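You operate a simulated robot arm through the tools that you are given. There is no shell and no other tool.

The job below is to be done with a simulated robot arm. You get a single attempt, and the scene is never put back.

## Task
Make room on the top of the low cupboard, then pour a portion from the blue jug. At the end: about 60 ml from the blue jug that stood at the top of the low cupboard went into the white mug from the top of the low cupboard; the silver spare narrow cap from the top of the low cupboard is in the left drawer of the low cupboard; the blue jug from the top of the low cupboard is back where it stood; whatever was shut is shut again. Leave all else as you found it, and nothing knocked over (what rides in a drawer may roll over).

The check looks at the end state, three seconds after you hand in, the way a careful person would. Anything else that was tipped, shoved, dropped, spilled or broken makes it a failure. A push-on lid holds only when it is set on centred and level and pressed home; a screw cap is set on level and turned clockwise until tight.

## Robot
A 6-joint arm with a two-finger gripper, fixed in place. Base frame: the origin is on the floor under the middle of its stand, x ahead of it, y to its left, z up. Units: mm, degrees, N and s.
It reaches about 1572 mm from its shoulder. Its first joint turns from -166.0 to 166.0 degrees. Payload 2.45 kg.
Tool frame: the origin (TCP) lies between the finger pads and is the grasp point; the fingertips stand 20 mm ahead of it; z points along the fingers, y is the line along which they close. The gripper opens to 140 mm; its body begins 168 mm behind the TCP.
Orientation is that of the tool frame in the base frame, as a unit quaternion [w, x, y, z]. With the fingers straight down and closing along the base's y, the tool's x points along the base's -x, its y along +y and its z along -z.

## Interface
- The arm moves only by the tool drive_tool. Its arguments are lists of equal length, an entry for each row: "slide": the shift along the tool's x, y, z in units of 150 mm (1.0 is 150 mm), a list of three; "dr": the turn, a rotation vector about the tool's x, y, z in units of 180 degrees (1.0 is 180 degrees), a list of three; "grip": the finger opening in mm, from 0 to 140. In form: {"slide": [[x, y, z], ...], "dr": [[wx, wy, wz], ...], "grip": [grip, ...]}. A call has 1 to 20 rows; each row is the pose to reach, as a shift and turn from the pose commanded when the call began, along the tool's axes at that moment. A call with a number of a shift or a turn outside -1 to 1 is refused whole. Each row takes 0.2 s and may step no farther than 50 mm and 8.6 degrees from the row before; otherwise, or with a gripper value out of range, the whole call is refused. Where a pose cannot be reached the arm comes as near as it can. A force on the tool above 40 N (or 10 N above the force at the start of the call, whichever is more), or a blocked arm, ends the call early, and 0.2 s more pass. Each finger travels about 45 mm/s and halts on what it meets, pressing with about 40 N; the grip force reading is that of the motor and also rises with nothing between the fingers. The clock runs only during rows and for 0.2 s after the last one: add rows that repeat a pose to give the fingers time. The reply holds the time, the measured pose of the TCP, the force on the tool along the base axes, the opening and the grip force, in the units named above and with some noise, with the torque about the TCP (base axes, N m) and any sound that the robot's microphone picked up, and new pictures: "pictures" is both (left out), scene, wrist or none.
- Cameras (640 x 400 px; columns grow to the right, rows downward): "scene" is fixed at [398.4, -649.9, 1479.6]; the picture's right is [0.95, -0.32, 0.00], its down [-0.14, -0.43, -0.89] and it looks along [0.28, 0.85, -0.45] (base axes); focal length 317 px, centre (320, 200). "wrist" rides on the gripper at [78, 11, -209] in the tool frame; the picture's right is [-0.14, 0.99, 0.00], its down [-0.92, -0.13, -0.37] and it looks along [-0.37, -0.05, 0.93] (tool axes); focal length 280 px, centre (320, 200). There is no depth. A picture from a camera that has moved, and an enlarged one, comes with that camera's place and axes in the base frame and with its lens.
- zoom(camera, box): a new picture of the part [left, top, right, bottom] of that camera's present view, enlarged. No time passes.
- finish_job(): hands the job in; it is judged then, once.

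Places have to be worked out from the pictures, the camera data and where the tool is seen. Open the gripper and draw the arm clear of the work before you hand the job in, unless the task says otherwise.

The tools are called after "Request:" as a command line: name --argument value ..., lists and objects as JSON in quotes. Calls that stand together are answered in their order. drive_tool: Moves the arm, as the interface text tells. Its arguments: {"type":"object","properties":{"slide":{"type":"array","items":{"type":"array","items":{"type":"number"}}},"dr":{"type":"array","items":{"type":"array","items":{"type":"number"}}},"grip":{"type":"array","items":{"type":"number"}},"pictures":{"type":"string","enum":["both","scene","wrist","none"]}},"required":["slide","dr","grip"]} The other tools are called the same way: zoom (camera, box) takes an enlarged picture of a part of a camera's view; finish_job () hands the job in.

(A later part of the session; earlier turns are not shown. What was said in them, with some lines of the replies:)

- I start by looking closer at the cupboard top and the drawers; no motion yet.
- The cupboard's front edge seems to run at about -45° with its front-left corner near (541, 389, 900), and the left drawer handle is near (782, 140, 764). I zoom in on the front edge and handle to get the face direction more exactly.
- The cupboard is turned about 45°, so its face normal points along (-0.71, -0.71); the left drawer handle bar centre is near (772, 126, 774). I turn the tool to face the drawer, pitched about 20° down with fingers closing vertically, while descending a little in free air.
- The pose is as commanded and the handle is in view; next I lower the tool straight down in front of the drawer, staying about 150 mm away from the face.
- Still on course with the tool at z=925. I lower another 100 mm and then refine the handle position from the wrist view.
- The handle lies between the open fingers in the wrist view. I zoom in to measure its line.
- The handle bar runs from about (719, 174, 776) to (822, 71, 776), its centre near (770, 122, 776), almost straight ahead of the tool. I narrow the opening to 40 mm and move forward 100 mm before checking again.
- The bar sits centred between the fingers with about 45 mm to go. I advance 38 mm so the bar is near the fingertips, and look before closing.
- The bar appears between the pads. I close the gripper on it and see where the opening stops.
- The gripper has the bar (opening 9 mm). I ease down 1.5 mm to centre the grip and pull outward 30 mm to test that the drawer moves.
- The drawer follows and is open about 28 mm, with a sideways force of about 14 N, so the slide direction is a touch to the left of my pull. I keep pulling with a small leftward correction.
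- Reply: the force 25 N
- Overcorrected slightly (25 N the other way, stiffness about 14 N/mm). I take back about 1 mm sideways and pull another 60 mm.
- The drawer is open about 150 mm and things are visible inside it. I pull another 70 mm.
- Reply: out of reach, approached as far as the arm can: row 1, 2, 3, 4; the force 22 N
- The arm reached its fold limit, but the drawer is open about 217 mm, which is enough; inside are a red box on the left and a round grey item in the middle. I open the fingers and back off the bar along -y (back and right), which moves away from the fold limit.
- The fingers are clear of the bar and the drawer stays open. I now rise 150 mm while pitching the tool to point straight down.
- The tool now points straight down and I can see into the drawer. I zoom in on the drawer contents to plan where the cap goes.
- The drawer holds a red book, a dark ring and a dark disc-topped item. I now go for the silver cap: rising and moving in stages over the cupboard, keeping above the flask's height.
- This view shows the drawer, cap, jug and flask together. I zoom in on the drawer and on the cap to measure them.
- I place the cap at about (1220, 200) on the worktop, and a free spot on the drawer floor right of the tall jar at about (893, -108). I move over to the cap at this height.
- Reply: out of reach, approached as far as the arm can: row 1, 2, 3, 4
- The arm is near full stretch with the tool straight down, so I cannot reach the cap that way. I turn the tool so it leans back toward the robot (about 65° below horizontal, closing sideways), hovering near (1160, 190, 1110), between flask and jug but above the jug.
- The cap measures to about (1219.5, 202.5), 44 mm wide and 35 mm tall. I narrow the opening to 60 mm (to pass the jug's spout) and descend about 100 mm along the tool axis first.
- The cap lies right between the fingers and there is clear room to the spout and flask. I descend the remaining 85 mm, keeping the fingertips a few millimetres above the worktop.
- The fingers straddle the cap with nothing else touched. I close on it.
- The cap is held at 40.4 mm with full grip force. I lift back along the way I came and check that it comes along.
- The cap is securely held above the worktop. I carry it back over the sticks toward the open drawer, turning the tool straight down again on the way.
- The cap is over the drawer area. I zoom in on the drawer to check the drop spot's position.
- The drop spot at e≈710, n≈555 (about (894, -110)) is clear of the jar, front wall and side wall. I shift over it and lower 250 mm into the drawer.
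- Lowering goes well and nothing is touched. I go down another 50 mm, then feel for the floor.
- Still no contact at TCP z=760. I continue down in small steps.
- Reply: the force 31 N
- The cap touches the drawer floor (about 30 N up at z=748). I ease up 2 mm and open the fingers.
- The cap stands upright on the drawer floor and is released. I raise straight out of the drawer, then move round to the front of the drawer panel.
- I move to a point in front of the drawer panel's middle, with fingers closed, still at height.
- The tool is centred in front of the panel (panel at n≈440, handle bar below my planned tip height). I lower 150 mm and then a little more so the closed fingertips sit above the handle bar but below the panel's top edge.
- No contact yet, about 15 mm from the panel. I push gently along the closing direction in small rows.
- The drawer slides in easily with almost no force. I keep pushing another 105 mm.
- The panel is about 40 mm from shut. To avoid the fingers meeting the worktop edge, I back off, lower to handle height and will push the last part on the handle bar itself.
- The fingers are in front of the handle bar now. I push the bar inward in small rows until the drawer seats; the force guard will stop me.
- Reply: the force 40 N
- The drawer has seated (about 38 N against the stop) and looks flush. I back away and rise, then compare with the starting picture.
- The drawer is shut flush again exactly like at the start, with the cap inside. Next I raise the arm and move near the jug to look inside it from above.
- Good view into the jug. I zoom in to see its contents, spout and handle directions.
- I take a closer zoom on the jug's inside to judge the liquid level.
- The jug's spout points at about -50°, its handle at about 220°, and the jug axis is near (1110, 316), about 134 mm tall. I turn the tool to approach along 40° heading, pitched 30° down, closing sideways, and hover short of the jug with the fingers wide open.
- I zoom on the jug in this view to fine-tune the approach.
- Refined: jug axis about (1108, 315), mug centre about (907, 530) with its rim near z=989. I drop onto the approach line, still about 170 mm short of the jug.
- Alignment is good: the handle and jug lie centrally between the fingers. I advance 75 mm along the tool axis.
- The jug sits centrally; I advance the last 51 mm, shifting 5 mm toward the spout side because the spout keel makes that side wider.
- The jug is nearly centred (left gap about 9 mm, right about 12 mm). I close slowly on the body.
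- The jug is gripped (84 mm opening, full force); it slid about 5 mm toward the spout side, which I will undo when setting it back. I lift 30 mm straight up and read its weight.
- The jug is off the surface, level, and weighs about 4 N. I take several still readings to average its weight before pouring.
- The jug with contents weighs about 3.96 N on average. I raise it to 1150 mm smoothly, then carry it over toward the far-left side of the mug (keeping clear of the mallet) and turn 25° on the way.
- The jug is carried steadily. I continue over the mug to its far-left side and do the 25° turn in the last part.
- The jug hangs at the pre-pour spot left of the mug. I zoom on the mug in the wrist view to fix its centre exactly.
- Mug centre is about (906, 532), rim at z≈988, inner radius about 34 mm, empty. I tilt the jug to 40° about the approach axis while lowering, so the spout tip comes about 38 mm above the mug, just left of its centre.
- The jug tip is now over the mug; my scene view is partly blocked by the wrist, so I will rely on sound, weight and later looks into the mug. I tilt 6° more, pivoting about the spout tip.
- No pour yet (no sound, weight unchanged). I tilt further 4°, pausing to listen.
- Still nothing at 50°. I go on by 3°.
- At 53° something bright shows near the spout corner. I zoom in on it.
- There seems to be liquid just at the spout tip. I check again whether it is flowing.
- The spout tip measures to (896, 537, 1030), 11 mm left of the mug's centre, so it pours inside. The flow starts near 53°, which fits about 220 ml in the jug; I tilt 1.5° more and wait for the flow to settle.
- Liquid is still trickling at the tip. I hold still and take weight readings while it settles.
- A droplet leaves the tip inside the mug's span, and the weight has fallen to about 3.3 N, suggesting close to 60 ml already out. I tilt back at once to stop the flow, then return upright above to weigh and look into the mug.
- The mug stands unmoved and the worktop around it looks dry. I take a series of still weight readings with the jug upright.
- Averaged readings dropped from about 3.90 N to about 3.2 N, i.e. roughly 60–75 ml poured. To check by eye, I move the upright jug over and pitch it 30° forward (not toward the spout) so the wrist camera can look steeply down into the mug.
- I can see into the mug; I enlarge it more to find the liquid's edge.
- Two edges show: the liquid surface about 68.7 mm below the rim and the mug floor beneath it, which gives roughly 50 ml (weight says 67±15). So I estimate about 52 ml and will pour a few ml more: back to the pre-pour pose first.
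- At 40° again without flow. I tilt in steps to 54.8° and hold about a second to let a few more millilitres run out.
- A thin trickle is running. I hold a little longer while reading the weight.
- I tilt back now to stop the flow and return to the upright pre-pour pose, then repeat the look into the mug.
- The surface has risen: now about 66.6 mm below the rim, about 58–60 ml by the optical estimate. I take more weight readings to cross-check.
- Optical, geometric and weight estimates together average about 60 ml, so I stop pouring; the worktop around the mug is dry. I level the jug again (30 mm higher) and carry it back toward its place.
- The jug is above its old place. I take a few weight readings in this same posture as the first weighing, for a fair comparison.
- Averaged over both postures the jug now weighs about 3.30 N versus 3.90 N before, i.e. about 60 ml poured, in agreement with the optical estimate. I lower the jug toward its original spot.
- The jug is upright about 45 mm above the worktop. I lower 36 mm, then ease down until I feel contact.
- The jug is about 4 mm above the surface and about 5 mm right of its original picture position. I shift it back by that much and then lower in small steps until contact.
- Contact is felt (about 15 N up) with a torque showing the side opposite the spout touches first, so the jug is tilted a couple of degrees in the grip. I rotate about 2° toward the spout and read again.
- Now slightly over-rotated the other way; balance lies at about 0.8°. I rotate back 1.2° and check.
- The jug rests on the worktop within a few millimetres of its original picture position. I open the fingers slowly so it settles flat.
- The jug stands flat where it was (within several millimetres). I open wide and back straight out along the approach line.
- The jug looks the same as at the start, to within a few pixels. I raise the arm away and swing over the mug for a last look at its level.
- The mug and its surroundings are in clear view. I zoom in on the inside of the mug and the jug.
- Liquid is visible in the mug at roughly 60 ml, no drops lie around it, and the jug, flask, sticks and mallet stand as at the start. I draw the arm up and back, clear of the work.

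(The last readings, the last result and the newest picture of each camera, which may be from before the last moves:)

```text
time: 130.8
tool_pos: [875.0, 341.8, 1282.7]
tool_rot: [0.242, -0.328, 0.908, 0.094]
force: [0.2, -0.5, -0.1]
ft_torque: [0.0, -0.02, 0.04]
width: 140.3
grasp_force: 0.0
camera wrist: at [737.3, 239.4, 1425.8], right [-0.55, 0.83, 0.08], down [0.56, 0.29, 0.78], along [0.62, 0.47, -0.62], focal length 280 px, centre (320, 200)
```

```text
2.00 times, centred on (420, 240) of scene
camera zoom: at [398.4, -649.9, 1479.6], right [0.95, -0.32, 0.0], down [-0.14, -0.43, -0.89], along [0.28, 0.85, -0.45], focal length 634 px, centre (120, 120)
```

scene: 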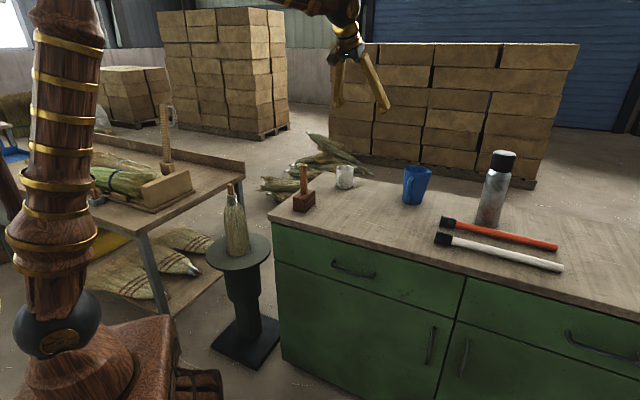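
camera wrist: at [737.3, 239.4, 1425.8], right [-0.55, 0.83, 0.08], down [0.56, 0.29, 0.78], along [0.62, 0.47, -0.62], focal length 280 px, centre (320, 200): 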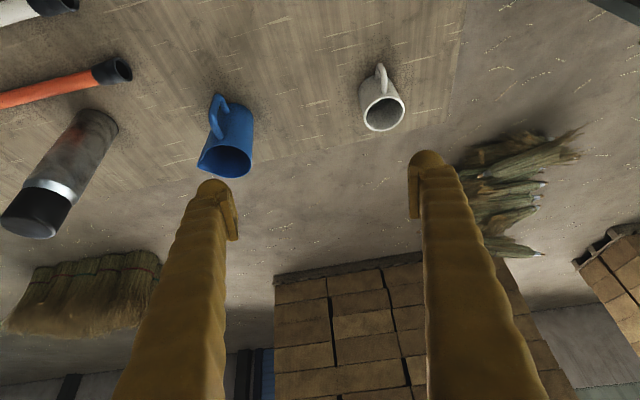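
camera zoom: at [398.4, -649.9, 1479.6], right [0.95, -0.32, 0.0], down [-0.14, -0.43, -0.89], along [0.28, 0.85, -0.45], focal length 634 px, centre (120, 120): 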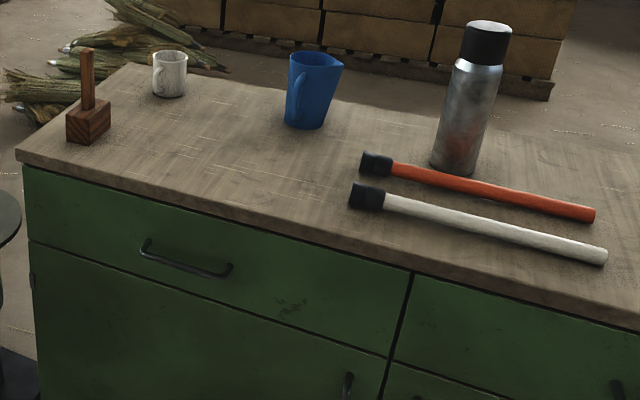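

Everything matches the starting picture except the cap, which is now in the shut left drawer, and the portion in the mug. The arm is clear with the gripper open, so I hand the job in.

Request:
finish_job

```text
The job is handed in.
```

I handed the job in with every part done. The pour volume is an estimate, not an exact measure.

- **Pour:** About 60 ml went from the blue jug into the white mug. The drop in the jug's weight gave 58 ± 15 ml. Looking into the mug gave about 58–62 ml, or about 44 ml if the camera image doesn't show refraction. I saw no drops around the mug.
- **Cap:** The silver cap is in the left drawer of the low cupboard, to the right of the tall jar. It was standing upright when I let it go.
- **Drawer:** It is shut again and looks flush, as it did at the start.
- **Jug:** It is back where it stood, about 5–9 mm off. It slid a little in the grip when I picked it up and set it down.
- **Everything else:** The flask, mallet, both sticks and the mug stand where they were at the start, and nothing was knocked over.

The gripper is open and the arm is clear of the cupboard.
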